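You operate a simulated robot arm through the tools that you are given. There is no shell and no other tool. Be economical: measure what you need, move in short steps, check, and stop when the job is done.

The job below is to be done with a simulated two-armed robot. You get a single attempt, and the scene is never put back.

TASK
Shake the lavender sieve at the speed printed on it, then set it on the blue tray.
Fine: clamp it for the run and swing the clamp aside after. Where these are worked on the way, their far stop is far enough and under half their travel is too little: shaker clamp.

The check looks at the end state, three seconds after you hand in, the way a careful person would. Anything else that was tipped, shoved, dropped, spilled or broken makes it a failure.

THE ROBOT
Two 7-joint arms with two-finger parallel grippers on one trunk that stands fixed in place. Base frame: the origin is at the foot of the trunk, x ahead of it, y to its left, z up; the work surface is at about z = 800. Units: mm, degrees, N and s.
The left shoulder is at [60, 144, 961], the right one opposite. With the tool pointing down near the work surface each hand reaches from about 320 to 740 mm from the base axis, measured 20 degrees to its own side. Payload 1.57 kg a hand.
Tool frame (each hand has its own): the origin (TCP) lies between the finger pads and is the grasp point; the fingertips stand 30 mm ahead of it; z points along the fingers, y is the line along which they close. Largest opening 110 mm; finger width 24, thickness 12; the body of the gripper, 48 by 112 mm, starts 78 mm behind the TCP.
Orientation is told as [roll, pitch, yaw] about the base's x, y, z axes, in that order, counted from this pose: with the fingers straight down and closing along the base's y, the tool's x points along the base's -x, its y along +y and its z along -z.

THE INTERFACE
- The arms move only by the tool arm_command. It takes "left_moves", "right_moves" or both (then of equal length, played together; a hand with none holds still); each is one flat list of numbers, 7 for each row, row after row: the shift along the tool's x, y, z in mm, then the turn, a rotation vector about the tool's x, y, z in degrees, then the finger opening in mm, from 0 to 110. In form: [dx, dy, dz, ax, ay, az, gripper, dx, dy, dz, ax, ay, az, gripper, ...]. A call has 1 to 8 rows; each row is the pose to reach, as a shift and turn from the pose commanded when the call began, along the tool's axes at that moment. A row lasts 0.2 s, in which the tool goes at most 50 mm and 8.6 degrees; a call with a longer step from one row to the next is refused whole, and so is a gripper value outside its range. Where a pose cannot be reached the arm comes as near as it can. A force on the tool above 40 N (or 10 N above the force at the start of the call, whichever is more), or a blocked arm, ends the call early, and 0.2 s more pass. Each finger travels about 45 mm/s and halts on what it meets, pressing with about 42 N; the grip force reading is that of the motor and also rises with nothing between the fingers. The clock runs only during rows and for 0.2 s after the last one: add rows that repeat a pose to give the fingers time. The reply holds the time, the measured pose of the TCP, the force on the tool along the base axes, the opening and the grip force, in the units named above and with some noise, with the torque about the TCP (base axes, N m) and any sound that the robot's microphone picked up.
- Cameras (640 x 400 px; columns grow to the right, rows downward): "scene" is now at [48.4, 12.7, 1573.4]; the picture's right is [0.16, -0.99, 0.00], its down [-0.74, -0.12, -0.66] and it looks along [0.65, 0.11, -0.75] (base axes); focal length 360 px, centre (320, 200). "left" rides on the left gripper at [70, -16, -141] in its tool frame; the picture's right is [0.23, 0.97, 0.00], its down [-0.85, 0.20, -0.48] and it looks along [-0.47, 0.11, 0.88] (tool axes); focal length 222 px, centre (320, 200). "right" rides on the right gripper at [70, 16, -141] in its tool frame; the picture's right is [-0.23, 0.97, 0.00], its down [-0.85, -0.20, -0.48] and it looks along [-0.47, -0.11, 0.88] (tool axes); focal length 222 px, centre (320, 200).
- grab_frame(camera): a new picture of that camera. The clock stands still meanwhile.
- lift_body(by): slides the trunk up (or, below 0, down) by that many mm; the arms and the scene camera ride with it, the base frame stays. It gives what a move gives, with no picture.
- turn_head(pan, tilt): turns the head with the scene camera to pan (to the left, within 86 degrees either way) and tilt (down, from -29 to 69), counted from straight ahead of the robot. It gives what a move gives.
- probe_pixels(camera, pixels): there is no depth. For up to 12 entries [column, row, z] of the newest picture of that camera ("zoom" is the newest enlarged one), the place [x, y] in the base frame at which the ray of that pixel passes the height z, good to about 2 mm. The clock stands still meanwhile.
- inspect(camera, box): a new picture of the part [left, top, right, bottom] of that camera's present view, enlarged. The clock stands still meanwhile.
- finish_job(): hands the job in; it is judged then, once.

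Work in short steps. Measure before you move; look again where a grasp or a placing could have gone wrong, and mend it. You have 80 turns and 44 pictures in all, those below and enlarged ones among them. Open the grippers and draw the arms clear of the work before you hand the job in, unless the task says otherwise; then end with one line.

The tools are called as name(argument=value, ...) on one line, values as JSON. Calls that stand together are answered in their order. arm_command: Moves the arms, as the interface text tells. Its arguments: {"type":"object","properties":{"left_moves":{"type":"array"},"right_moves":{"type":"array"}},"required":[]} The other tools are called the same way: lift_body (by) slides the trunk up or down; turn_head (pan, tilt) turns the head that bears the scene camera; grab_frame (camera) takes a picture; probe_pixels (camera, pixels) gives the place at which the rays of pixels pass given heights; inspect (camera, box) takes an enlarged picture of a part of a camera's view; finish_job () hands the job in.

At the start:

```text
clock: 0.0
left_tool_pos: [512.1, 381.3, 1122.4]
left_tool_rot: [0.0, -0.1, 0.0]
left_wrist_force: [-0.2, -0.6, -0.2]
left_moment: [0.0, 0.0, 0.0]
left_opening: 110.1
left_finger_force: 0.0
right_tool_pos: [458.5, -60.6, 1122.4]
right_tool_rot: [0.0, 0.0, 0.2]
right_wrist_force: [0.3, 0.0, 0.3]
right_moment: [0.03, 0.04, -0.04]
right_opening: 110.1
right_finger_force: 0.0
trunk travel left (down, up): [-560.0, 30.0]
head pan, tilt: [9.3, 48.7]
```

scene: 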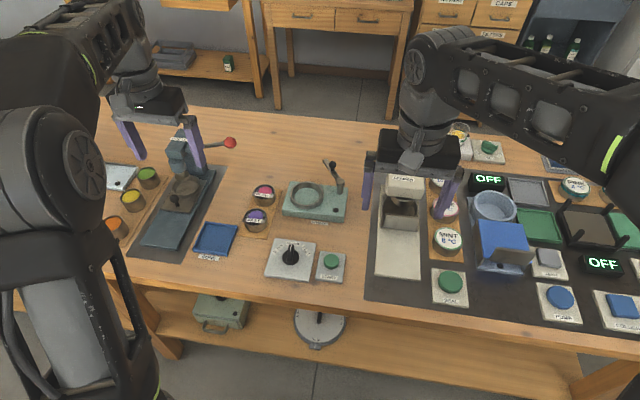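
right: 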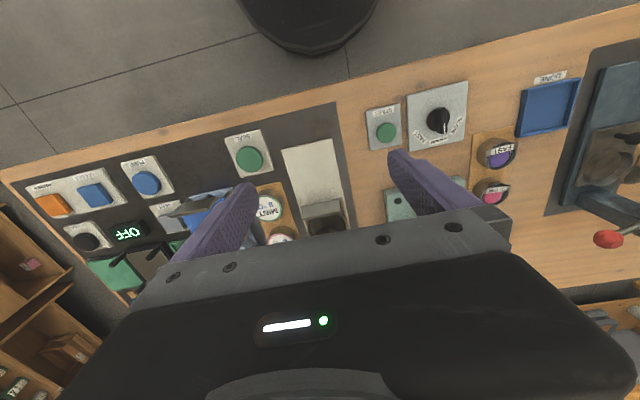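
left: 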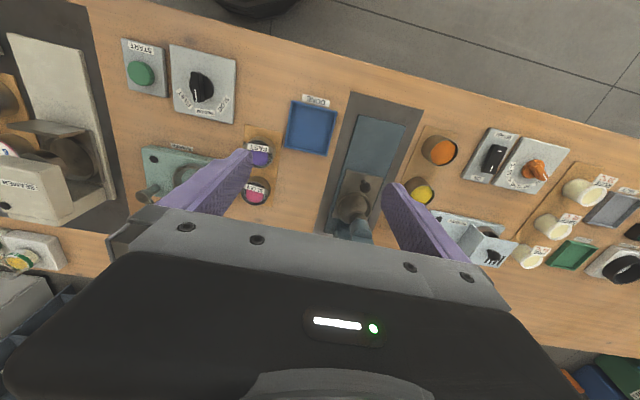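

I see the shaker near (315,195), the sieves near (262,195) and (255,218), the blue tray at (215,238), the dial at (290,258) and START at (330,262). I zoom in to read the details.

inspect(camera="scene", box=[180, 150, 370, 290])

inspect(camera="left", box=[110, 30, 350, 220])

```text
2.86 times, centred on (275, 220) of scene
```

zoom: 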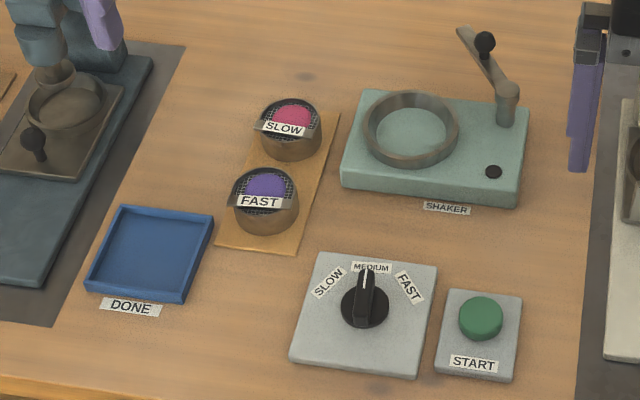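

```text
2.11 times, centred on (230, 125) of left
```

zoom: 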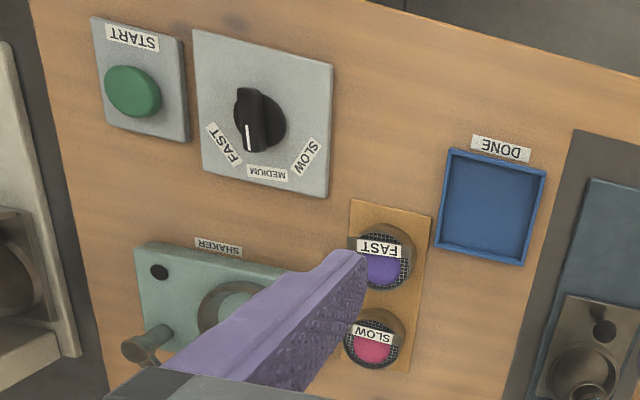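

The purple (lavender) sieve says FAST; the dial stands at MEDIUM. I locate the parts with probes from both views.

probe_pixels(camera="scene", pixels=[[255.8, 215.5, 800], [255.8, 215.5, 840], [255.8, 233, 800], [335.7, 237.7, 800], [335.7, 237.7, 830], [376.3, 260.2, 820], [351.5, 175, 840], [351.5, 175, 880], [385.4, 181.5, 840], [385.4, 161.5, 880], [377.3, 144.8, 900], [215, 238, 805]])

probe_pixels(camera="zoom", pixels=[[385, 262, 800], [385, 262, 840], [372, 350, 840], [260, 125, 800], [260, 125, 830], [133, 92, 800], [133, 92, 820], [490, 207, 805], [150, 340, 850], [150, 340, 880], [267, 173, 805], [159, 272, 820]])

```text
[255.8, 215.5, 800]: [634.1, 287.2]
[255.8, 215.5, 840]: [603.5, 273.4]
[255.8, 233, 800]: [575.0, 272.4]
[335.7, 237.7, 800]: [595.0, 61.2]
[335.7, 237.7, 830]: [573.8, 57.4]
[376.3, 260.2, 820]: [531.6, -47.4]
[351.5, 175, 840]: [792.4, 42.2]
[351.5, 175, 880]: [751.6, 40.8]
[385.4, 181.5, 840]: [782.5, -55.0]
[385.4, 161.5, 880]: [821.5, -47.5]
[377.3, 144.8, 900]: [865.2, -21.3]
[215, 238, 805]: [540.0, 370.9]
```

```text
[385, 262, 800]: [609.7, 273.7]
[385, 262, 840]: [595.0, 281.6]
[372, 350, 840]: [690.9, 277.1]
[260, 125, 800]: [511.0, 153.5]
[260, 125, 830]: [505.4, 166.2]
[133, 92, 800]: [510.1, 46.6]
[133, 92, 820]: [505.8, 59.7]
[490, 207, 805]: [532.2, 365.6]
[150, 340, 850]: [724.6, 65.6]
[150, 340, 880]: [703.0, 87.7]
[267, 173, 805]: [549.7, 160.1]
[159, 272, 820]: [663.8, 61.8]
```

probe_pixels(camera="scene", pixels=[[290.7, 257.8, 800], [290.7, 257.8, 830], [331.3, 260.2, 815], [331.3, 260.2, 830], [306.5, 194.8, 830], [306.5, 194.8, 850], [340.4, 181.5, 850], [340.4, 181.5, 880], [332.3, 164.8, 880], [332.3, 164.8, 900], [335.5, 209.9, 830], [215, 238, 800]])

```text
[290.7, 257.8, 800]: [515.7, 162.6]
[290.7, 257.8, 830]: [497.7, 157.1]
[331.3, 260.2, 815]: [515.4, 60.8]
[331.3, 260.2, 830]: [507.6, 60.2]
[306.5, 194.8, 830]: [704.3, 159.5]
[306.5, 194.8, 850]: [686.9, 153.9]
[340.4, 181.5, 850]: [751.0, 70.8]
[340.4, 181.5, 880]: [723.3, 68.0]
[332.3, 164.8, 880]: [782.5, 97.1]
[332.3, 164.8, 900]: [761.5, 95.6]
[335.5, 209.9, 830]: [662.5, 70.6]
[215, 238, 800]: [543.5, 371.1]
```

I bring the left hand to an overlook above the sieve, shaker and dial for a closer view.

arm_command(left_moves=[-10, -36, 14, 0, 0, 0, 110, -20, -72, 28, 0, 0, 0, 110, -30, -108, 42, 0, 0, 0, 110, -40, -144, 56, 0, 0, 0, 110, -48, -181, 72, 0, 0, 0, 110])

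grab_frame(camera="left")

inspect(camera="scene", box=[230, 140, 360, 225])

```text
clock: 1.2
left_tool_pos: [562.8, 197.4, 1050.9]
left_tool_rot: [0.2, -0.2, 0.1]
left_wrist_force: [0.7, -0.6, 1.1]
left_moment: [0.0, -0.01, 0.02]
left_opening: 109.8
left_finger_force: 0.0
right_tool_pos: [456.5, -62.3, 1122.3]
right_tool_rot: [0.0, 0.0, 0.0]
right_wrist_force: [0.0, -0.4, -0.4]
right_moment: [-0.01, 0.04, 0.0]
right_opening: 109.9
right_finger_force: 0.1
trunk travel left (down, up): [-560.0, 30.0]
head pan, tilt: [9.3, 48.7]
```

```text
38 pictures are left
```

left: 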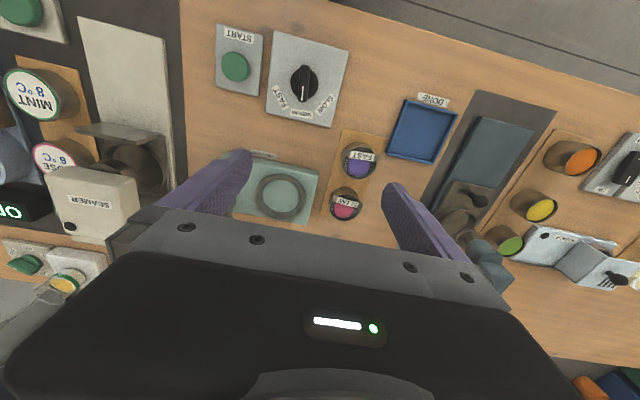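

```text
4.71 times, centred on (295, 182) of scene
```

zoom: 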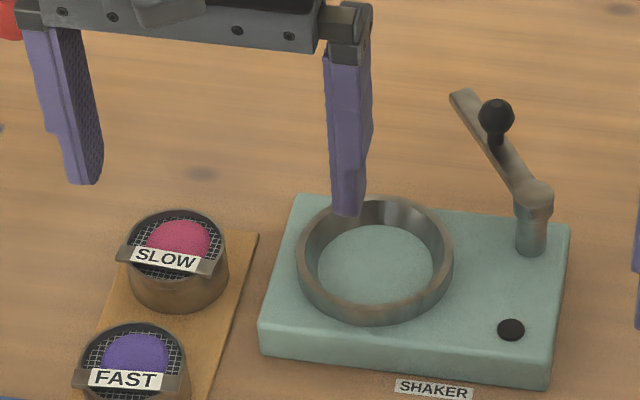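

probe_pixels(camera="left", pixels=[[360, 161, 800], [360, 161, 840], [281, 196, 830], [281, 196, 850], [303, 83, 800], [303, 83, 830], [236, 67, 815], [236, 67, 830], [419, 129, 805], [346, 203, 840], [299, 100, 825], [360, 143, 840]])

probe_pixels(camera="zoom", pixels=[[375, 255, 830], [375, 255, 850], [532, 195, 870], [533, 243, 832], [497, 115, 890], [465, 95, 870], [133, 355, 840], [180, 240, 840], [175, 308, 802], [297, 250, 850], [453, 258, 850], [375, 201, 850]])

inspect(camera="left", box=[200, 20, 400, 230])

```text
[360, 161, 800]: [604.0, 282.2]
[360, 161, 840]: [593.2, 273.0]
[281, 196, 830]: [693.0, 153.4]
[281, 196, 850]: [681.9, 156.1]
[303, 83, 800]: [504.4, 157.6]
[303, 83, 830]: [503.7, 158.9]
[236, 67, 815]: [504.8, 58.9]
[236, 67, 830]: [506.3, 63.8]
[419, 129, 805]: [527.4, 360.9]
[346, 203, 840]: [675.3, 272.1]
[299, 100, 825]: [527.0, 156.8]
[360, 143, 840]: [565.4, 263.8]
```

```text
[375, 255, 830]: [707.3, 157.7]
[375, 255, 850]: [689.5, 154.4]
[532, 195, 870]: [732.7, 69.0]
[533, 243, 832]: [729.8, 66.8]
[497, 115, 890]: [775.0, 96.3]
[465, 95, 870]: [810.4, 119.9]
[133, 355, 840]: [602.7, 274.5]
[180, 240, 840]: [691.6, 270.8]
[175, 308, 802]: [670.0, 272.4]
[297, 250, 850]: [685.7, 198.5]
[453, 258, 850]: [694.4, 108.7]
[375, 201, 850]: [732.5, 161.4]
```

```text
1.90 times, centred on (300, 125) of left
```

zoom: 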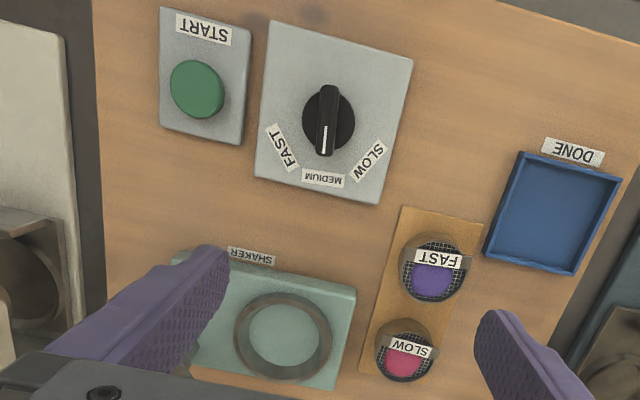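

Sieve is about (600,275), shaker ring about (688,154), dial (504,158), START (506,60). I move the left hand above the sieve, higher than it, to measure more closely.

arm_command(left_moves=[-9, 20, 30, 0, 0, 0, 100, -18, 40, 60, 0, 0, 0, 100, -28, 60, 90, 0, 0, 0, 100, -36, 77, 120, 0, 0, 0, 90, -36, 77, 130, 0, 0, 0, 90])

grab_frame(camera="left")

inspect(camera="scene", box=[200, 170, 330, 255])

```text
clock: 2.4
left_tool_pos: [599.1, 276.2, 921.4]
left_tool_rot: [0.0, -0.1, 0.1]
left_wrist_force: [-0.3, -0.6, -0.3]
left_moment: [0.0, 0.01, -0.02]
left_opening: 90.0
left_finger_force: 0.0
right_tool_pos: [455.7, -61.2, 1123.1]
right_tool_rot: [0.0, 0.0, 0.0]
right_wrist_force: [-0.2, -0.1, -1.0]
right_moment: [0.0, 0.0, -0.02]
right_opening: 110.1
right_finger_force: 0.1
trunk travel left (down, up): [-560.0, 30.0]
head pan, tilt: [9.3, 48.7]
```

```text
35 pictures are left
```

left: 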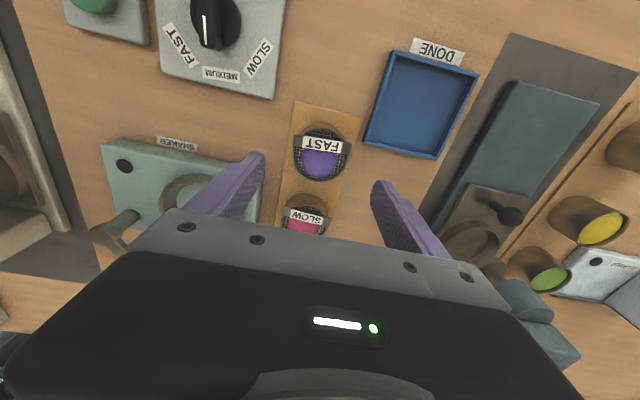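

```text
4.71 times, centred on (265, 212) of scene
```

zoom: 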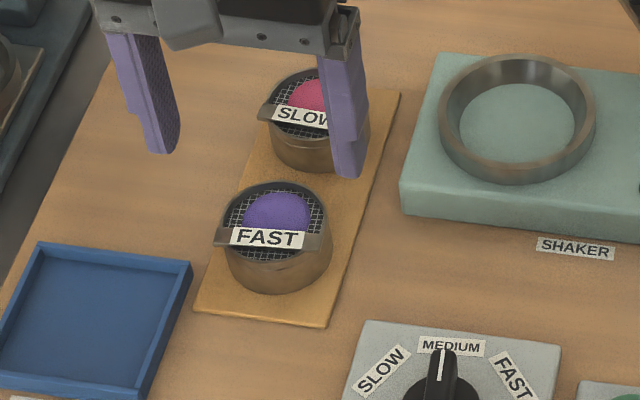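

probe_pixels(camera="zoom", pixels=[[276, 222, 830], [276, 222, 840], [222, 222, 835], [329, 222, 835], [276, 181, 835], [278, 294, 803], [517, 118, 850], [517, 118, 840], [438, 115, 850], [597, 118, 850], [517, 55, 850], [517, 185, 832]])

probe_pixels(camera="left", pixels=[[321, 154, 830], [321, 154, 840], [293, 154, 835], [349, 154, 835], [321, 127, 835], [321, 182, 835], [419, 102, 803], [373, 145, 812], [395, 55, 812], [478, 72, 812], [435, 158, 812], [208, 25, 830]])

inspect(camera="left", box=[265, 90, 375, 190])

```text
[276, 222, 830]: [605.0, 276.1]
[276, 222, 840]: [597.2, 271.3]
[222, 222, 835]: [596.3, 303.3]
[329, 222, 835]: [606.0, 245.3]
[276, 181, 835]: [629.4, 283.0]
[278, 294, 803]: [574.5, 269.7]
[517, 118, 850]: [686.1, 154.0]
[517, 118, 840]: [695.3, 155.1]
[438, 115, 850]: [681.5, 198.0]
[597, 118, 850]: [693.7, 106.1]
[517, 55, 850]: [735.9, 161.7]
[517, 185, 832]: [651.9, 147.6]
```

```text
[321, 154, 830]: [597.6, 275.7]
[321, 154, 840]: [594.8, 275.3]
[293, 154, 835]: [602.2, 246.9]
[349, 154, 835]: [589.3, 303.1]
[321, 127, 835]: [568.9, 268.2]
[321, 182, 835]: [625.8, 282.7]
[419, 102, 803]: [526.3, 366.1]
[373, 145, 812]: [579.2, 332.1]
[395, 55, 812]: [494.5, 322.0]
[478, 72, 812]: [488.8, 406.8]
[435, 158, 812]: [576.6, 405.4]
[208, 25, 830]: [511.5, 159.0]
```

```text
4.00 times, centred on (320, 140) of left
```

zoom: 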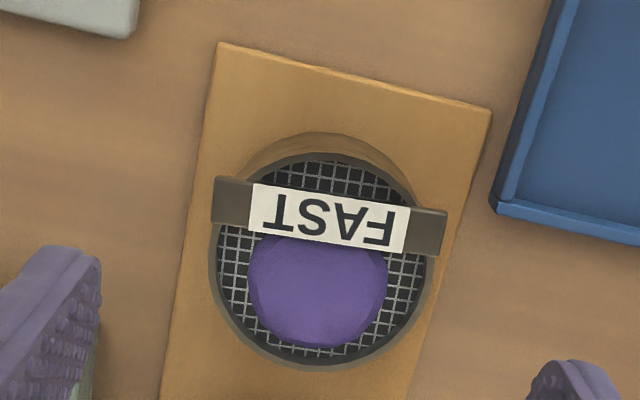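

Sieve: centre ≈ (598,275), rim z≈837, Ø≈57, tag bar across its front half. First I set the dial: the left hand goes above it at about (505,158) to look closely.

arm_command(left_moves=[23, -30, 0, 0, 0, 0, 70, 47, -59, 0, 0, 0, 0, 60, 70, -89, 0, 0, 0, 0, 60, 94, -118, 0, 0, 0, 0, 60])

inspect(camera="left", box=[220, 90, 420, 230])

inspect(camera="scene", box=[250, 215, 360, 290])

```text
clock: 3.4
left_tool_pos: [502.5, 156.0, 921.4]
left_tool_rot: [0.2, -0.2, 0.0]
left_wrist_force: [-0.7, -0.2, 0.2]
left_moment: [0.03, 0.04, 0.0]
left_opening: 60.1
left_finger_force: 0.1
right_tool_pos: [457.7, -61.6, 1122.8]
right_tool_rot: [0.1, 0.0, 0.0]
right_wrist_force: [0.6, -0.4, 0.1]
right_moment: [0.04, 0.0, -0.01]
right_opening: 109.8
right_finger_force: 0.0
trunk travel left (down, up): [-560.0, 30.0]
head pan, tilt: [9.3, 48.7]
```

```text
2.86 times, centred on (320, 160) of left
```

zoom: 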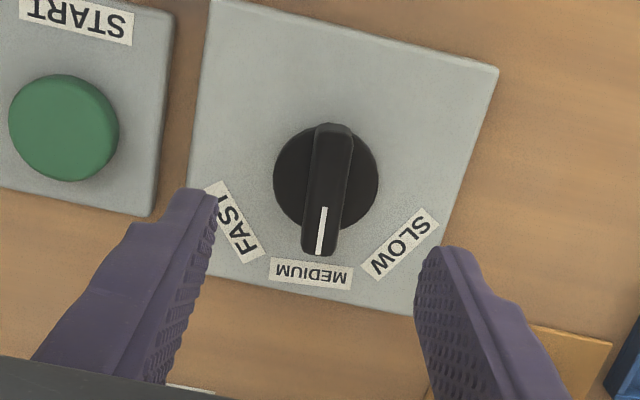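

```text
5.33 times, centred on (305, 252) of scene
```

zoom: 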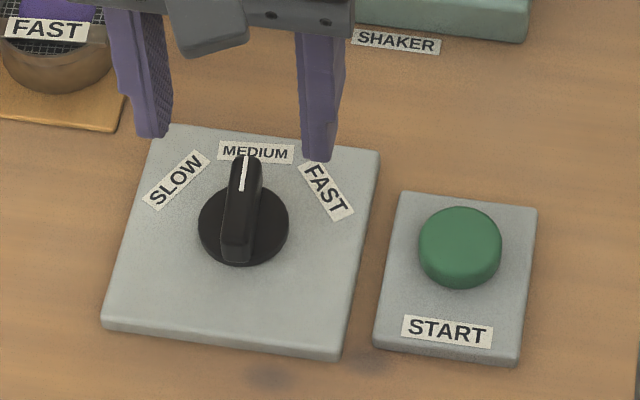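

probe_pixels(camera="left", pixels=[[322.1, 153.7, 810], [322.1, 153.7, 830], [324.2, 137, 830], [319.3, 176, 830], [289.2, 170.5, 806], [316.9, 185.2, 806], [348, 175.7, 806], [229.8, 134, 815], [229.8, 134, 825]])

probe_pixels(camera="zoom", pixels=[[243, 226, 810], [243, 226, 815], [246, 158, 825], [246, 158, 835], [236, 260, 815], [460, 240, 815], [460, 240, 825], [460, 250, 820], [340, 355, 800]])

```text
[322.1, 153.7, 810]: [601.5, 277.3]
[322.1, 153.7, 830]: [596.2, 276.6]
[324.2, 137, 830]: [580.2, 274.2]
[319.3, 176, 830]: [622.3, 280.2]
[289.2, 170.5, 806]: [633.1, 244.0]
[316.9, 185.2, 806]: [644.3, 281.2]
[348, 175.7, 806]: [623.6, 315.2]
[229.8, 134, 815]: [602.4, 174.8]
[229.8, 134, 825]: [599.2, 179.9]
```

```text
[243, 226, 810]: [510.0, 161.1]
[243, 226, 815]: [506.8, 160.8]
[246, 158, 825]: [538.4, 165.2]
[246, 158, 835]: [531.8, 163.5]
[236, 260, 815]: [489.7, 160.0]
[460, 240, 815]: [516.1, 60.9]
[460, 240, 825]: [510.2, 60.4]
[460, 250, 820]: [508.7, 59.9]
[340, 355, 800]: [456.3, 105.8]
```

Dial centre ≈ (506,158), bar pointing about +6° yaw; FAST label lies ~52° clockwise. I lower over the bar, tips at z≈822, and close.

arm_command(left_moves=[-3.5, 2, 20, 0, 0, -6, 40, -3.5, 2, 45, 0, 0, -6, 40, -3.5, 2, 69, 0, 0, -6, 40, -3.5, 2, 69, 0, 0, -6, 0, -3.5, 2, 69, 0, 0, -6, 0, -3.5, 2, 69, 0, 0, -6, 0])

inspect(camera="scene", box=[250, 215, 360, 290])

```text
clock: 4.8
left_tool_pos: [507.3, 159.9, 850.9]
left_tool_rot: [0.1, -0.1, 6.0]
left_wrist_force: [-1.7, -0.2, -0.7]
left_moment: [-0.07, -0.24, -0.04]
left_opening: 13.8
left_finger_force: 25.9
right_tool_pos: [456.4, -62.0, 1123.1]
right_tool_rot: [0.0, -0.1, 0.0]
right_wrist_force: [0.1, 0.1, -0.2]
right_moment: [0.05, 0.0, 0.0]
right_opening: 109.8
right_finger_force: 0.1
trunk travel left (down, up): [-560.0, 30.0]
head pan, tilt: [9.3, 48.7]
```

```text
5.33 times, centred on (305, 252) of scene
```

zoom: 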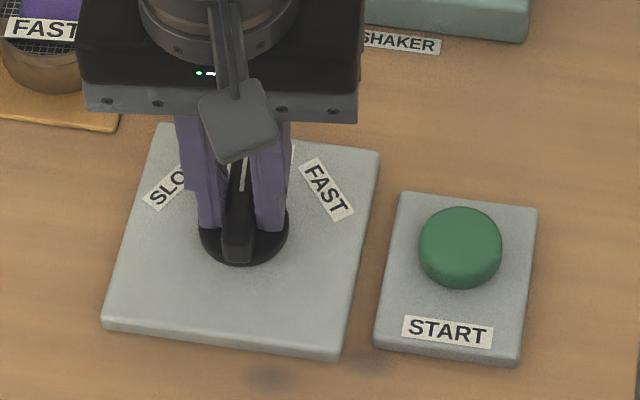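

Gripped at 13.8 mm. I turn clockwise about 50°.

arm_command(left_moves=[0, 0, 0, 0, 0, 8, 0, 0, 0, 0, 0, 0, 16, 0, 0, 0, 0, 0, 0, 24, 0, 0, 0, 0, 0, 0, 32, 0, 0, 0, 0, 0, 0, 40, 0, 0, 0, 0, 0, 0, 46, 0, 0, 0, 0, 0, 0, 51, 0])

inspect(camera="scene", box=[250, 215, 360, 290])

```text
clock: 6.4
left_tool_pos: [505.6, 158.6, 851.4]
left_tool_rot: [-0.1, 0.1, -45.2]
left_wrist_force: [-3.3, -15.3, -12.7]
left_moment: [-0.92, -0.41, 0.04]
left_opening: 13.8
left_finger_force: 30.1
right_tool_pos: [457.2, -62.4, 1122.9]
right_tool_rot: [0.1, 0.0, -0.1]
right_wrist_force: [-0.3, 0.8, 0.4]
right_moment: [-0.02, -0.01, 0.02]
right_opening: 110.1
right_finger_force: 0.1
trunk travel left (down, up): [-560.0, 30.0]
head pan, tilt: [9.3, 48.7]
```

```text
5.33 times, centred on (305, 252) of scene
```

zoom: 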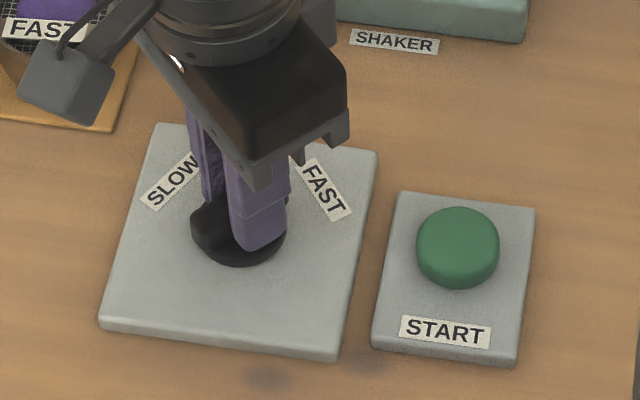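

Turned to −45°. I open, rise and check the pointer.

arm_command(left_moves=[0, 0, 0, 0, 0, 0, 40, 0, 0, 0, 0, 0, 0, 40, 0, 0, -35, 0, 0, 0, 40, 0, 0, -75, 0, 0, 0, 40])

grab_frame(camera="left")

inspect(camera="left", box=[240, 80, 400, 200])

```text
clock: 7.4
left_tool_pos: [505.2, 160.7, 926.0]
left_tool_rot: [0.1, -0.1, -44.9]
left_wrist_force: [-1.2, -0.5, -0.3]
left_moment: [-0.02, 0.0, -0.01]
left_opening: 40.1
left_finger_force: 0.0
right_tool_pos: [456.2, -62.0, 1123.4]
right_tool_rot: [0.0, 0.0, 0.0]
right_wrist_force: [0.5, -1.4, 0.3]
right_moment: [0.02, 0.0, 0.0]
right_opening: 110.1
right_finger_force: 0.0
trunk travel left (down, up): [-560.0, 30.0]
head pan, tilt: [9.3, 48.7]
```

```text
28 pictures are left
```

left: 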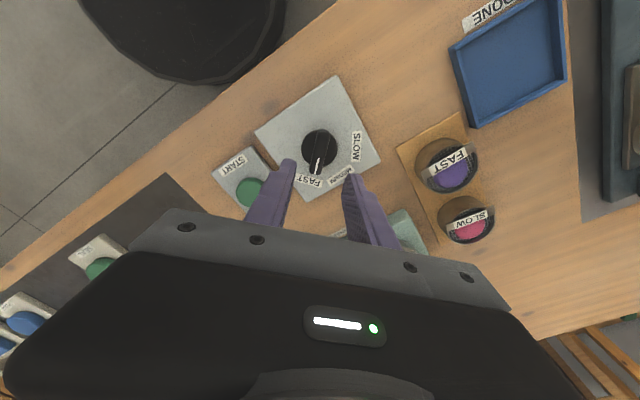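

```text
3.33 times, centred on (320, 140) of left
```

zoom: 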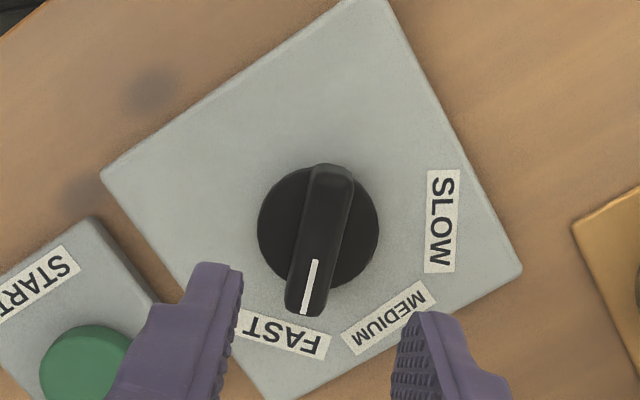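

The pointer aligns with FAST. Now the left hand goes above the sieve at (598,275), yaw −60 so the fingers miss the tag bar ends.

arm_command(left_moves=[4, 37, 0, 0, 0, 4, 70, 8, 73, 0, 0, 0, 8, 80, 12, 110, 0, 0, 0, 12, 80, 15.2, 146.7, 0, 0, 0, 15, 80])

grab_frame(camera="left")

```text
clock: 8.4
left_tool_pos: [599.7, 275.6, 926.6]
left_tool_rot: [0.1, -0.1, -60.1]
left_wrist_force: [-0.3, 0.0, -0.2]
left_moment: [0.01, -0.04, -0.02]
left_opening: 80.1
left_finger_force: 0.0
right_tool_pos: [457.6, -61.2, 1122.0]
right_tool_rot: [0.0, 0.0, 0.1]
right_wrist_force: [0.7, -0.8, -0.3]
right_moment: [0.0, 0.02, 0.03]
right_opening: 110.1
right_finger_force: 0.0
trunk travel left (down, up): [-560.0, 30.0]
head pan, tilt: [9.3, 48.7]
```

```text
26 pictures are left
```

left: 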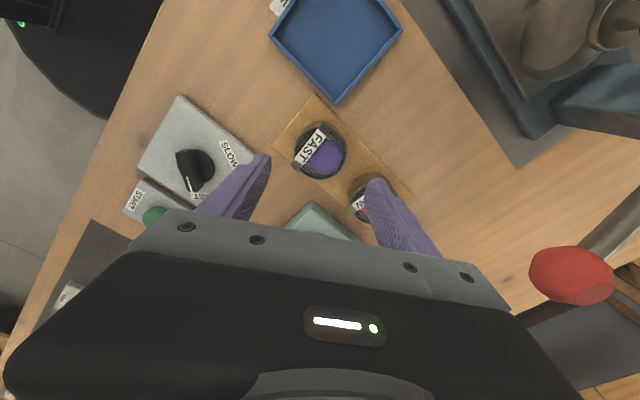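

probe_pixels(camera="left", pixels=[[321, 151, 837], [321, 151, 800], [293, 151, 837], [349, 151, 837], [365, 203, 837], [300, 163, 840], [326, 128, 840], [337, 28, 803]])

inspect(camera="left", box=[260, 90, 400, 230])

```text
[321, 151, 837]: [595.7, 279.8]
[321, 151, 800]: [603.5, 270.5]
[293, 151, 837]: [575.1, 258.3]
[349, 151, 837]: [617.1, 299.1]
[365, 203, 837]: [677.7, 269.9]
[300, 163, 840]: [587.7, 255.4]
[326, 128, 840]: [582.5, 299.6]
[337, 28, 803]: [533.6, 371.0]
```

```text
2.86 times, centred on (330, 160) of left
```

zoom: 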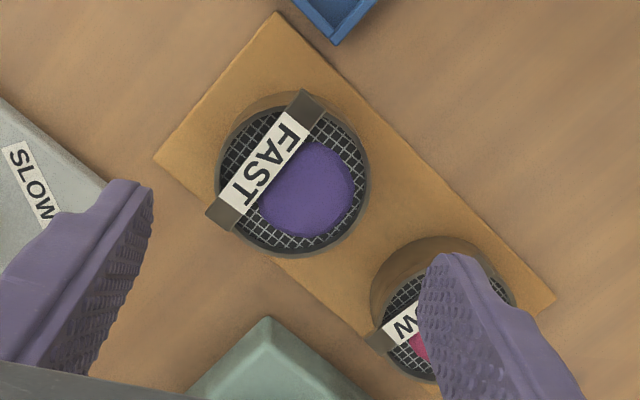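

The sieve rim centre sits at zoom (293,182) ≈ (598,277); fingers will clear the tag and SLOW sieve at an opening of 66. I lower so the tips are at z≈825 and close.

arm_command(left_moves=[1.6, -1, 10, 0, 0, 0, 66, 1.6, -1, 30, 0, 0, 0, 66, 1.6, -1, 52, 0, 0, 0, 66, 1.6, -1, 71.5, 0, 0, 0, 66, 1.6, -1, 71.5, 0, 0, 0, 45, 1.6, -1, 71.5, 0, 0, 0, 45, 1.6, -1, 71.5, 0, 0, 0, 45])

inspect(camera="scene", box=[200, 170, 330, 255])

```text
clock: 10.0
left_tool_pos: [597.8, 276.8, 854.7]
left_tool_rot: [0.1, 0.1, -60.0]
left_wrist_force: [-0.2, 0.4, 0.5]
left_moment: [0.02, 0.02, -0.02]
left_opening: 57.7
left_finger_force: 35.8
right_tool_pos: [457.4, -61.7, 1123.3]
right_tool_rot: [0.0, 0.0, 0.0]
right_wrist_force: [0.8, -0.2, -0.8]
right_moment: [0.01, 0.0, 0.01]
right_opening: 110.0
right_finger_force: 0.1
trunk travel left (down, up): [-560.0, 30.0]
head pan, tilt: [9.3, 48.7]
```

```text
4.71 times, centred on (265, 212) of scene
```

zoom: 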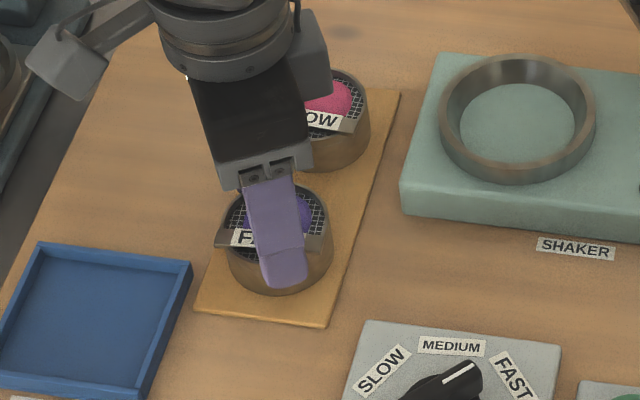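

probe_pixels(camera="zoom", pixels=[[445, 382, 832], [478, 363, 832], [513, 375, 806], [451, 346, 806], [384, 370, 806]])

inspect(camera="scene", box=[260, 220, 330, 280])

```text
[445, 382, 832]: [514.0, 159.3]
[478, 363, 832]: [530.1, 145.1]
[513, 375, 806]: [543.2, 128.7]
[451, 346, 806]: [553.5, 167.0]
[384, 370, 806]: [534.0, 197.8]
```

```text
6.67 times, centred on (295, 250) of scene
```

zoom: 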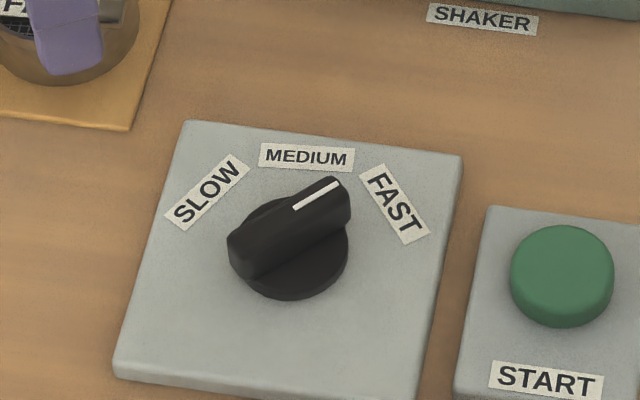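

probe_pixels(camera="zoom", pixels=[[294, 208, 832], [338, 184, 832], [232, 243, 832], [347, 185, 832], [394, 205, 806], [307, 157, 806], [207, 191, 806], [288, 250, 810], [228, 240, 815], [349, 240, 815], [183, 121, 806], [462, 157, 806]])

```text
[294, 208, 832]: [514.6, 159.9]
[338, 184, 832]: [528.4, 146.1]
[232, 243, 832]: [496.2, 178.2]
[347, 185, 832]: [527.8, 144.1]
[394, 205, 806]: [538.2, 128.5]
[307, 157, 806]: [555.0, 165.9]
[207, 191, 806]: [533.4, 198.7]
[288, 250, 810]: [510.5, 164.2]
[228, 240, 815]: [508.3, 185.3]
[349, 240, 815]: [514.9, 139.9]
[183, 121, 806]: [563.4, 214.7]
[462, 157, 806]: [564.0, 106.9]
```

Pointer bearing −45° versus label −48°: good. Sieve gripped (57.7 mm); I lift it and carry it to just above the shaker ring.

arm_command(left_moves=[0, 0, -40, 0, 0, 0, 45, 0, 0, -78, 0, 0, 0, 45, -37, 4, -78, 0, 0, 0, 45, -75, 8, -78, 0, 0, 0, 45, -113, 12.5, -78, 0, 0, 0, 45, -150.7, 16.9, -78, 0, 0, 0, 45])

inspect(camera="scene", box=[250, 140, 360, 225])

grab_frame(camera="left")

```text
clock: 11.4
left_tool_pos: [688.9, 152.3, 932.5]
left_tool_rot: [0.2, -0.1, -60.0]
left_wrist_force: [0.4, -0.1, -0.8]
left_moment: [0.02, 0.04, 0.0]
left_opening: 57.4
left_finger_force: 42.0
right_tool_pos: [457.7, -61.7, 1122.4]
right_tool_rot: [0.0, 0.1, 0.0]
right_wrist_force: [-0.6, 0.1, -0.5]
right_moment: [-0.01, 0.02, 0.02]
right_opening: 110.3
right_finger_force: 0.0
trunk travel left (down, up): [-560.0, 30.0]
head pan, tilt: [9.3, 48.7]
```

```text
4.71 times, centred on (305, 182) of scene
```

zoom: 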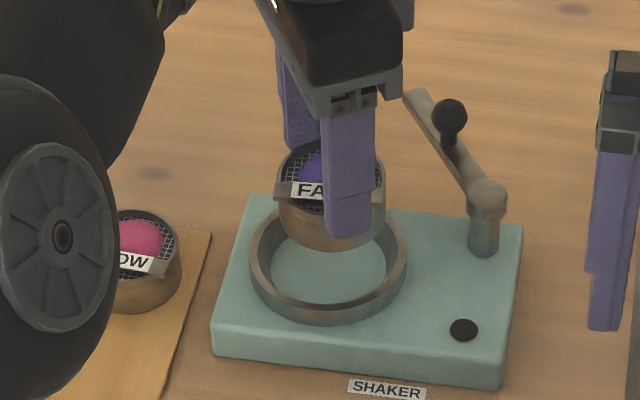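

```text
21 pictures are left
```

left: 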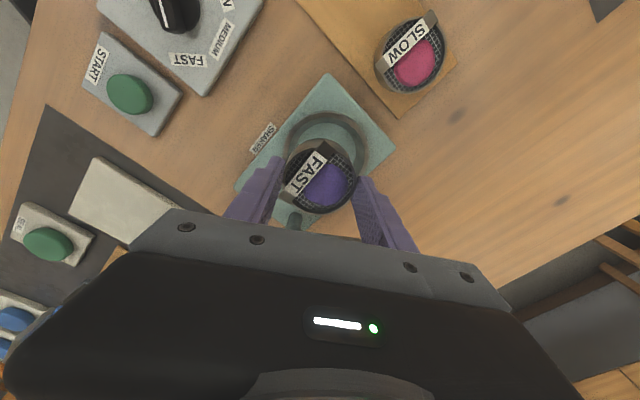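

inspect(camera="left", box=[230, 70, 410, 230])

```text
2.50 times, centred on (320, 150) of left
```

zoom: 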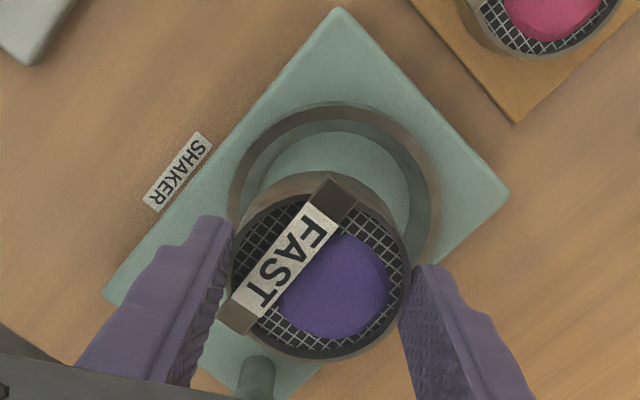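

probe_pixels(camera="zoom", pixels=[[334, 201, 840], [334, 201, 850], [228, 195, 850], [441, 205, 850], [334, 101, 850], [320, 278, 915], [230, 278, 915], [410, 278, 915], [340, 8, 825], [510, 195, 825], [103, 294, 825]])

probe_pixels(camera="scene", pixels=[[304.8, 197.9, 850], [288.1, 197.9, 850], [321.7, 197.9, 850], [304.8, 212.5, 830]])

```text
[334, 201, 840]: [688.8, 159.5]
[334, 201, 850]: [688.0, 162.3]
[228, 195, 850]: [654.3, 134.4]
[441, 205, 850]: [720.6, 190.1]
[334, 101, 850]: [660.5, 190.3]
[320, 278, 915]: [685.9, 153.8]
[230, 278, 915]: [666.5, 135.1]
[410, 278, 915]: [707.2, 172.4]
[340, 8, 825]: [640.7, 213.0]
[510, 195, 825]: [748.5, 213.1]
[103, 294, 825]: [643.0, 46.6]
```

```text
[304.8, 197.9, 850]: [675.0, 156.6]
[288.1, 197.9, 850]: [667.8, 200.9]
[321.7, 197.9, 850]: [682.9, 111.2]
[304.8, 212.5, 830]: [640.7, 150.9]
```

Ring centre ≈ (689.5,155). I shift ~3 mm and lower until the sieve's bottom is just above the ring, then check alignment.

arm_command(left_moves=[1.8, 2.2, 10, 0, 0, 0, 45, 1.8, 2.2, 25, 0, 0, 0, 45])

inspect(camera="scene", box=[265, 160, 345, 225])

inspect(camera="left", box=[250, 80, 390, 220])

```text
clock: 12.0
left_tool_pos: [689.3, 155.8, 906.4]
left_tool_rot: [0.1, 0.0, -59.9]
left_wrist_force: [0.2, -0.2, -0.9]
left_moment: [0.0, -0.02, 0.02]
left_opening: 57.4
left_finger_force: 41.8
right_tool_pos: [457.7, -60.9, 1123.2]
right_tool_rot: [-0.1, 0.0, 0.0]
right_wrist_force: [-0.6, 0.7, -0.3]
right_moment: [0.01, -0.03, -0.01]
right_opening: 109.7
right_finger_force: 0.2
trunk travel left (down, up): [-560.0, 30.0]
head pan, tilt: [9.3, 48.7]
```

```text
6.15 times, centred on (305, 192) of scene
```

zoom: 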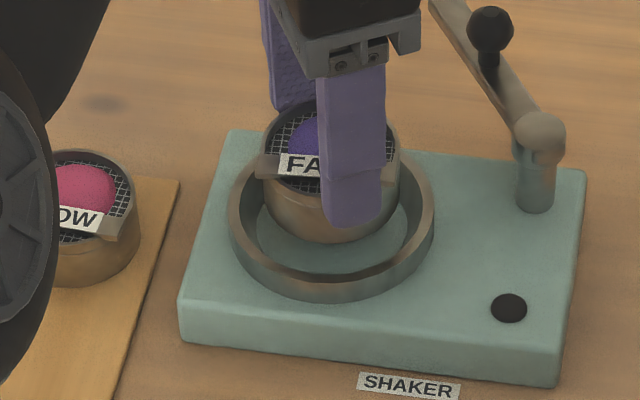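

```text
2.86 times, centred on (320, 150) of left
```

zoom: 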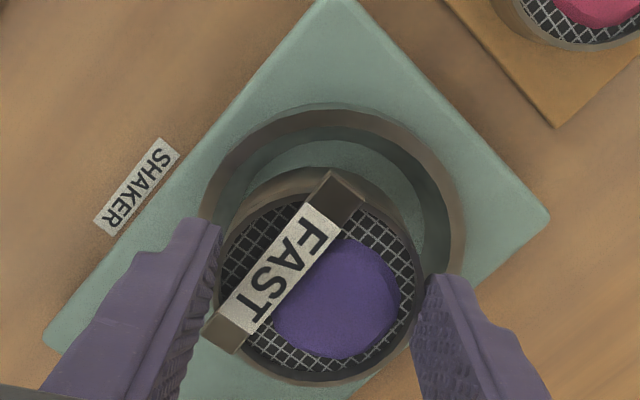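

Scene shows lateral centring good (331 vs 331), the wrist view shows the ring ~4 mm to the image right; together the ring lies ~+5 mm in x. I correct and lower most of the way.

arm_command(left_moves=[-1.7, 4.5, 0, 0, 0, 0, 45, -1.7, 4.5, 8, 0, 0, 0, 45, -1.7, 4.5, 15, 0, 0, 0, 45])

inspect(camera="scene", box=[265, 160, 345, 225])

```text
clock: 12.8
left_tool_pos: [694.3, 156.8, 892.0]
left_tool_rot: [0.0, 0.0, -60.0]
left_wrist_force: [0.3, -1.1, -1.5]
left_moment: [0.01, -0.01, 0.02]
left_opening: 57.4
left_finger_force: 42.0
right_tool_pos: [457.2, -60.7, 1122.8]
right_tool_rot: [0.0, 0.0, 0.1]
right_wrist_force: [0.3, -0.4, -0.1]
right_moment: [-0.01, 0.0, 0.01]
right_opening: 109.9
right_finger_force: 0.1
trunk travel left (down, up): [-560.0, 30.0]
head pan, tilt: [9.3, 48.7]
```

```text
6.15 times, centred on (305, 192) of scene
```

zoom: 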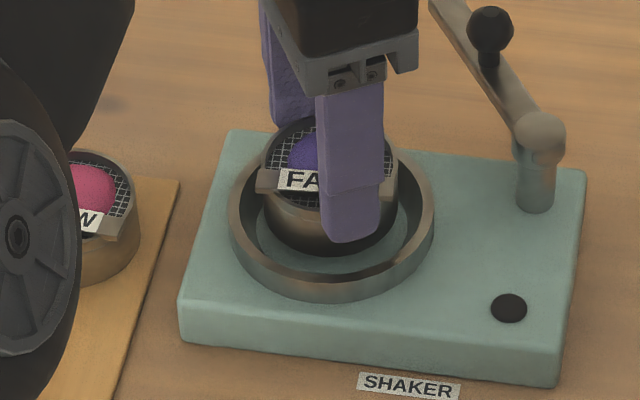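

The sieve is inside the ring, bottom still above the floor. I lower in 2 mm rows until it touches.

arm_command(left_moves=[0, 0, 2, 0, 0, 0, 45, 0, 0, 4, 0, 0, 0, 45, 0, 0, 5, 0, 0, 0, 45, 0, 0, 6, 0, 0, 0, 45])

```text
clock: 13.8
left_tool_pos: [693.5, 158.1, 887.1]
left_tool_rot: [0.2, -0.1, -59.9]
left_wrist_force: [-0.5, 0.2, -1.0]
left_moment: [-0.03, -0.01, 0.01]
left_opening: 57.3
left_finger_force: 41.4
right_tool_pos: [456.0, -61.3, 1123.4]
right_tool_rot: [-0.1, 0.0, 0.0]
right_wrist_force: [-0.1, -0.8, -0.6]
right_moment: [-0.01, 0.02, 0.03]
right_opening: 110.2
right_finger_force: 0.0
trunk travel left (down, up): [-560.0, 30.0]
head pan, tilt: [9.3, 48.7]
```

arm_command(left_moves=[0, 0, 1, 0, 0, 0, 45, 0, 0, 2, 0, 0, 0, 45, 0, 0, 3, 0, 0, 0, 45])

inspect(camera="scene", box=[265, 160, 345, 225])

```text
clock: 14.6
left_tool_pos: [693.6, 156.9, 884.6]
left_tool_rot: [0.2, -0.1, -59.9]
left_wrist_force: [0.2, 0.2, -1.2]
left_moment: [0.02, 0.0, 0.01]
left_opening: 57.6
left_finger_force: 42.1
right_tool_pos: [456.9, -62.0, 1123.1]
right_tool_rot: [0.0, 0.0, 0.0]
right_wrist_force: [0.2, 0.0, 0.9]
right_moment: [0.01, -0.02, 0.02]
right_opening: 109.8
right_finger_force: 0.1
trunk travel left (down, up): [-560.0, 30.0]
head pan, tilt: [9.3, 48.7]
```

```text
6.15 times, centred on (305, 192) of scene
```

zoom: 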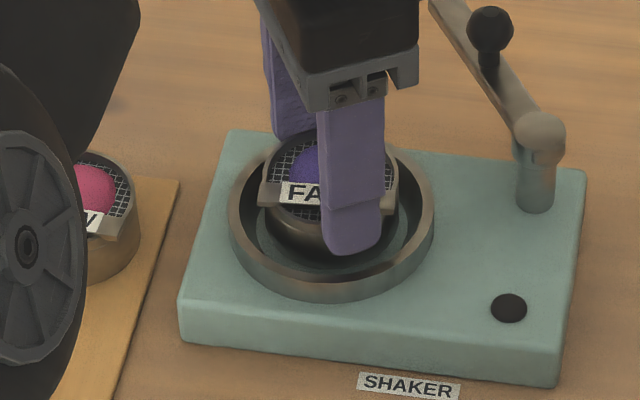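

arm_command(left_moves=[0, 0, 1, 0, 0, 0, 45, 0, 0, 2, 0, 0, 0, 45, 0, 0, 3, 0, 0, 0, 45, 0, 0, 4, 0, 0, 0, 45])

```text
clock: 15.6
left_tool_pos: [694.8, 157.1, 882.1]
left_tool_rot: [0.3, 0.0, -59.9]
left_wrist_force: [-2.0, 0.7, 5.0]
left_moment: [0.02, 0.23, -0.01]
left_opening: 57.2
left_finger_force: 41.9
right_tool_pos: [456.6, -62.5, 1122.4]
right_tool_rot: [0.0, 0.0, 0.1]
right_wrist_force: [0.1, 0.8, 0.3]
right_moment: [0.02, 0.0, -0.01]
right_opening: 110.1
right_finger_force: 0.0
trunk travel left (down, up): [-560.0, 30.0]
head pan, tilt: [9.3, 48.7]
```

Contact (5 N up). I open and rise, then check.

arm_command(left_moves=[0, 0, -1, 0, 0, 0, 66, 0, 0, -1, 0, 0, 0, 76, 0, 0, -1, 0, 0, 0, 76, 0, 0, -20, 0, 0, 0, 76, 0, 0, -60, 0, 0, 0, 76])

inspect(camera="scene", box=[265, 150, 345, 215])

```text
clock: 16.8
left_tool_pos: [694.3, 156.4, 941.0]
left_tool_rot: [0.4, -0.2, -60.0]
left_wrist_force: [0.3, 0.3, 0.3]
left_moment: [0.06, 0.0, -0.04]
left_opening: 76.1
left_finger_force: 0.0
right_tool_pos: [456.1, -61.6, 1122.2]
right_tool_rot: [0.1, 0.0, -0.1]
right_wrist_force: [0.0, -0.5, 0.4]
right_moment: [0.07, -0.03, -0.02]
right_opening: 109.8
right_finger_force: 0.1
trunk travel left (down, up): [-560.0, 30.0]
head pan, tilt: [9.3, 48.7]
```

```text
6.15 times, centred on (305, 182) of scene
```

zoom: 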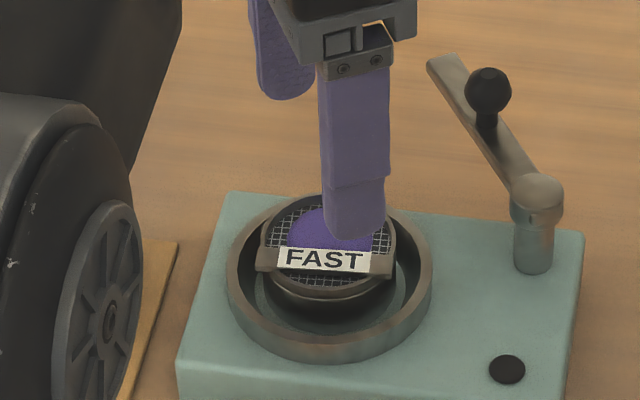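

The sieve sits in the ring seat. Now the clamp: I locate its pivot, knob (zoom 488,90) and arm.

probe_pixels(camera="zoom", pixels=[[533, 265, 830], [537, 188, 870], [537, 188, 880], [537, 188, 890], [488, 90, 890], [488, 90, 900], [488, 90, 910], [447, 65, 870], [447, 65, 880], [487, 130, 870], [487, 130, 880], [538, 205, 875]])

```text
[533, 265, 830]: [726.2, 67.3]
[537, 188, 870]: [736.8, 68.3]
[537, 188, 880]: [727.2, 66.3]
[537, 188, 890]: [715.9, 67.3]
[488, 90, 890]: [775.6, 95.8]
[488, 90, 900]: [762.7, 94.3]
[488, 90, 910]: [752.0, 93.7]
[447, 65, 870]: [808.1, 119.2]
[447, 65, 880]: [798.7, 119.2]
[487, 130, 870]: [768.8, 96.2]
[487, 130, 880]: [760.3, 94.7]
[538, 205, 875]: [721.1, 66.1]
```

Pivot ≈ (732,67.5), knob ≈ (766,95.5,~898), arm at z≈872. I rise, turn the left hand back to yaw 0, and move the right hand aside.

arm_command(left_moves=[0, 0, -30, 0, 0, -7.5, 76, 0, 0, -60, 0, 0, -15, 76, -3, -10, -60, 0, 0, -22.5, 76, -6, -20, -60, 0, 0, -30, 76, -9, -30, -60, 0, 0, -37.5, 60, -12, -40, -60, 0, 0, -45, 50, -15, -50, -60, 0, 0, -52.5, 40, -17.8, -61, -60, 0, 0, -60, 40], right_moves=[0, -20, 0, 0, 0, 0, 60, 0, -40, 0, 0, 0, 0, 40, 0, -60, 0, 0, 0, 0, 20, 0, -80, 0, 0, 0, 0, 0, 0, -100, 0, 0, 0, 0, 0, 0, -100, 0, 0, 0, 0, 0, 0, -100, 0, 0, 0, 0, 0, 0, -100, 0, 0, 0, 0, 0])

```text
clock: 18.6
left_tool_pos: [651.4, 110.1, 999.2]
left_tool_rot: [0.0, -0.2, 0.2]
left_wrist_force: [0.4, 0.0, -0.2]
left_moment: [0.02, -0.02, 0.01]
left_opening: 40.1
left_finger_force: 0.0
left hand out of reach, approached as far as the arm can: row 1, 2, 3, 4, 5
right_tool_pos: [456.9, -164.0, 1123.2]
right_tool_rot: [-0.1, -0.1, 0.0]
right_wrist_force: [-0.3, -0.5, 0.2]
right_moment: [-0.03, 0.02, 0.0]
right_opening: 0.1
right_finger_force: 21.3
trunk travel left (down, up): [-560.0, 30.0]
head pan, tilt: [9.3, 48.7]
```

I pitch the hand forward 40° and go to a pre-grasp pose short of the knob, then look.

arm_command(left_moves=[-10, -3, 8, 0, -8, 0, 40, -20, -6, 16, 0, -16, 0, 40, -30, -9, 24, 0, -24, 0, 40, -42, -12, 32, 0, -32, 0, 40, -55, -14.6, 41, 0, -40, 0, 40])

grab_frame(camera="left")

inspect(camera="scene", box=[265, 140, 365, 215])

```text
clock: 19.8
left_tool_pos: [705.5, 97.6, 959.5]
left_tool_rot: [0.1, -40.2, 0.0]
left_wrist_force: [0.3, 0.4, 0.9]
left_moment: [-0.01, 0.02, 0.02]
left_opening: 40.1
left_finger_force: 0.0
right_tool_pos: [457.4, -163.9, 1122.5]
right_tool_rot: [0.0, 0.0, 0.0]
right_wrist_force: [-0.5, 0.0, -0.3]
right_moment: [0.03, 0.0, 0.01]
right_opening: 0.2
right_finger_force: 21.4
trunk travel left (down, up): [-560.0, 30.0]
head pan, tilt: [9.3, 48.7]
```

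```text
14 pictures are left
```

left: 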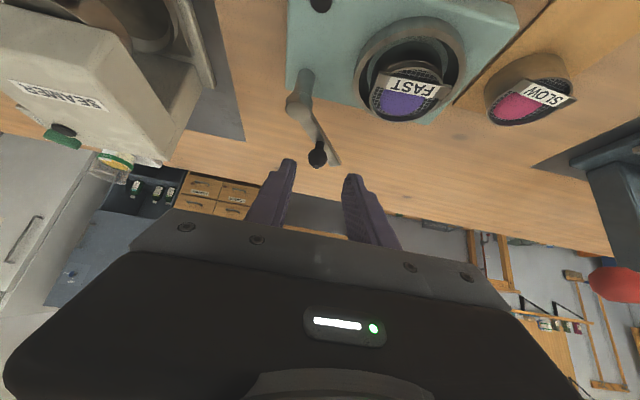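

```text
5.33 times, centred on (315, 178) of scene
```

zoom: 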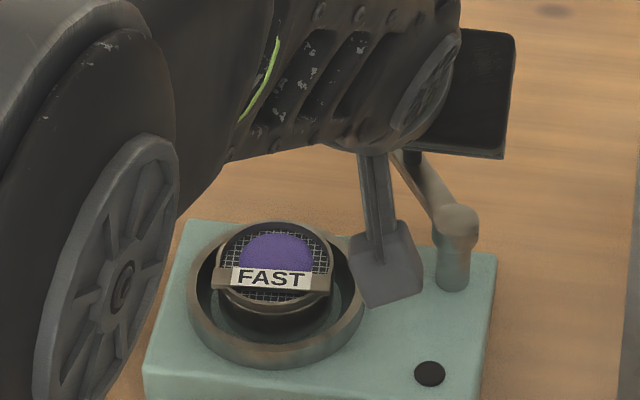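

probe_pixels(camera="left", pixels=[[318, 153, 890], [318, 153, 898], [318, 153, 906], [338, 163, 872], [303, 100, 876], [321, 142, 878], [408, 80, 865]])

```text
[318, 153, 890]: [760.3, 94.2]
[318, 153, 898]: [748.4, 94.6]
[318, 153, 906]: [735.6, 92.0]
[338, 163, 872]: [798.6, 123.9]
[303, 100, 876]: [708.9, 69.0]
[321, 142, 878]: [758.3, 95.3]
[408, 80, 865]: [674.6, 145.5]
```

inspect(camera="left", box=[260, 40, 460, 190])

```text
2.67 times, centred on (360, 115) of left
```

zoom: 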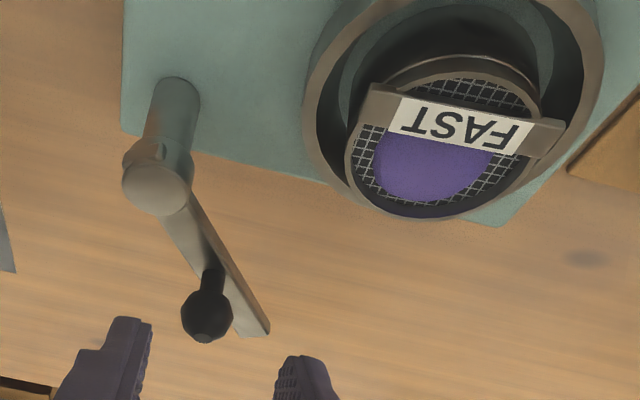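

probe_pixels(camera="zoom", pixels=[[207, 315, 890], [207, 315, 898], [207, 315, 905], [155, 188, 870], [155, 188, 880], [155, 188, 890], [213, 268, 870], [213, 268, 878], [252, 333, 874], [455, 150, 862], [455, 150, 868], [180, 95, 830]])

```text
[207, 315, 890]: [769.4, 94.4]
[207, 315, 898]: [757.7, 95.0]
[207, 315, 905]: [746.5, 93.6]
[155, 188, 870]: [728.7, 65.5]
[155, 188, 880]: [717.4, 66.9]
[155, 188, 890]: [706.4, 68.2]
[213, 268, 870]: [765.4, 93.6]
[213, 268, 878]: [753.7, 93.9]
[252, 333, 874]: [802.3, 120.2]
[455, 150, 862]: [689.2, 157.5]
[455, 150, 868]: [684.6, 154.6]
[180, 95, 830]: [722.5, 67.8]
```

Knob ≈ (769,95,894). I advance the open fingers around it along the tool axis.

arm_command(left_moves=[-6.6, -2.4, 20, 0, 0, 0, 40, -6.6, -2.4, 40, 0, 0, 0, 40, -6.6, -2.4, 58, 0, 0, 0, 40, -6.6, -2.4, 73, 0, 0, 0, 40])

inspect(camera="left", box=[220, 60, 420, 210])

```text
clock: 20.8
left_tool_pos: [758.9, 94.8, 909.3]
left_tool_rot: [0.0, -40.1, 0.0]
left_wrist_force: [0.3, 0.6, 1.1]
left_moment: [0.03, 0.01, 0.0]
left_opening: 39.8
left_finger_force: 0.2
right_tool_pos: [458.0, -162.9, 1123.7]
right_tool_rot: [0.0, 0.0, 0.2]
right_wrist_force: [0.6, -0.3, 0.0]
right_moment: [0.01, -0.03, 0.01]
right_opening: 0.0
right_finger_force: 20.8
trunk travel left (down, up): [-560.0, 30.0]
head pan, tilt: [9.3, 48.7]
```

```text
2.67 times, centred on (320, 135) of left
```

zoom: 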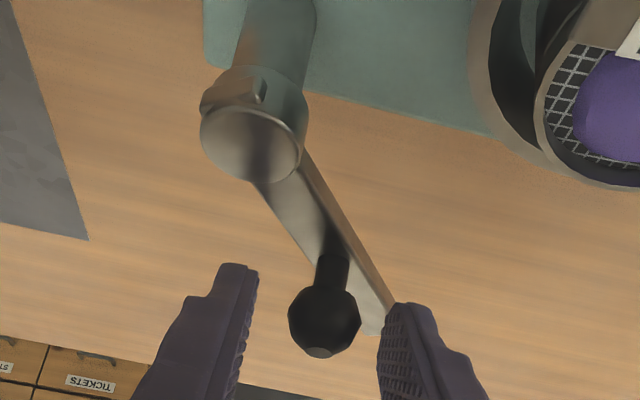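

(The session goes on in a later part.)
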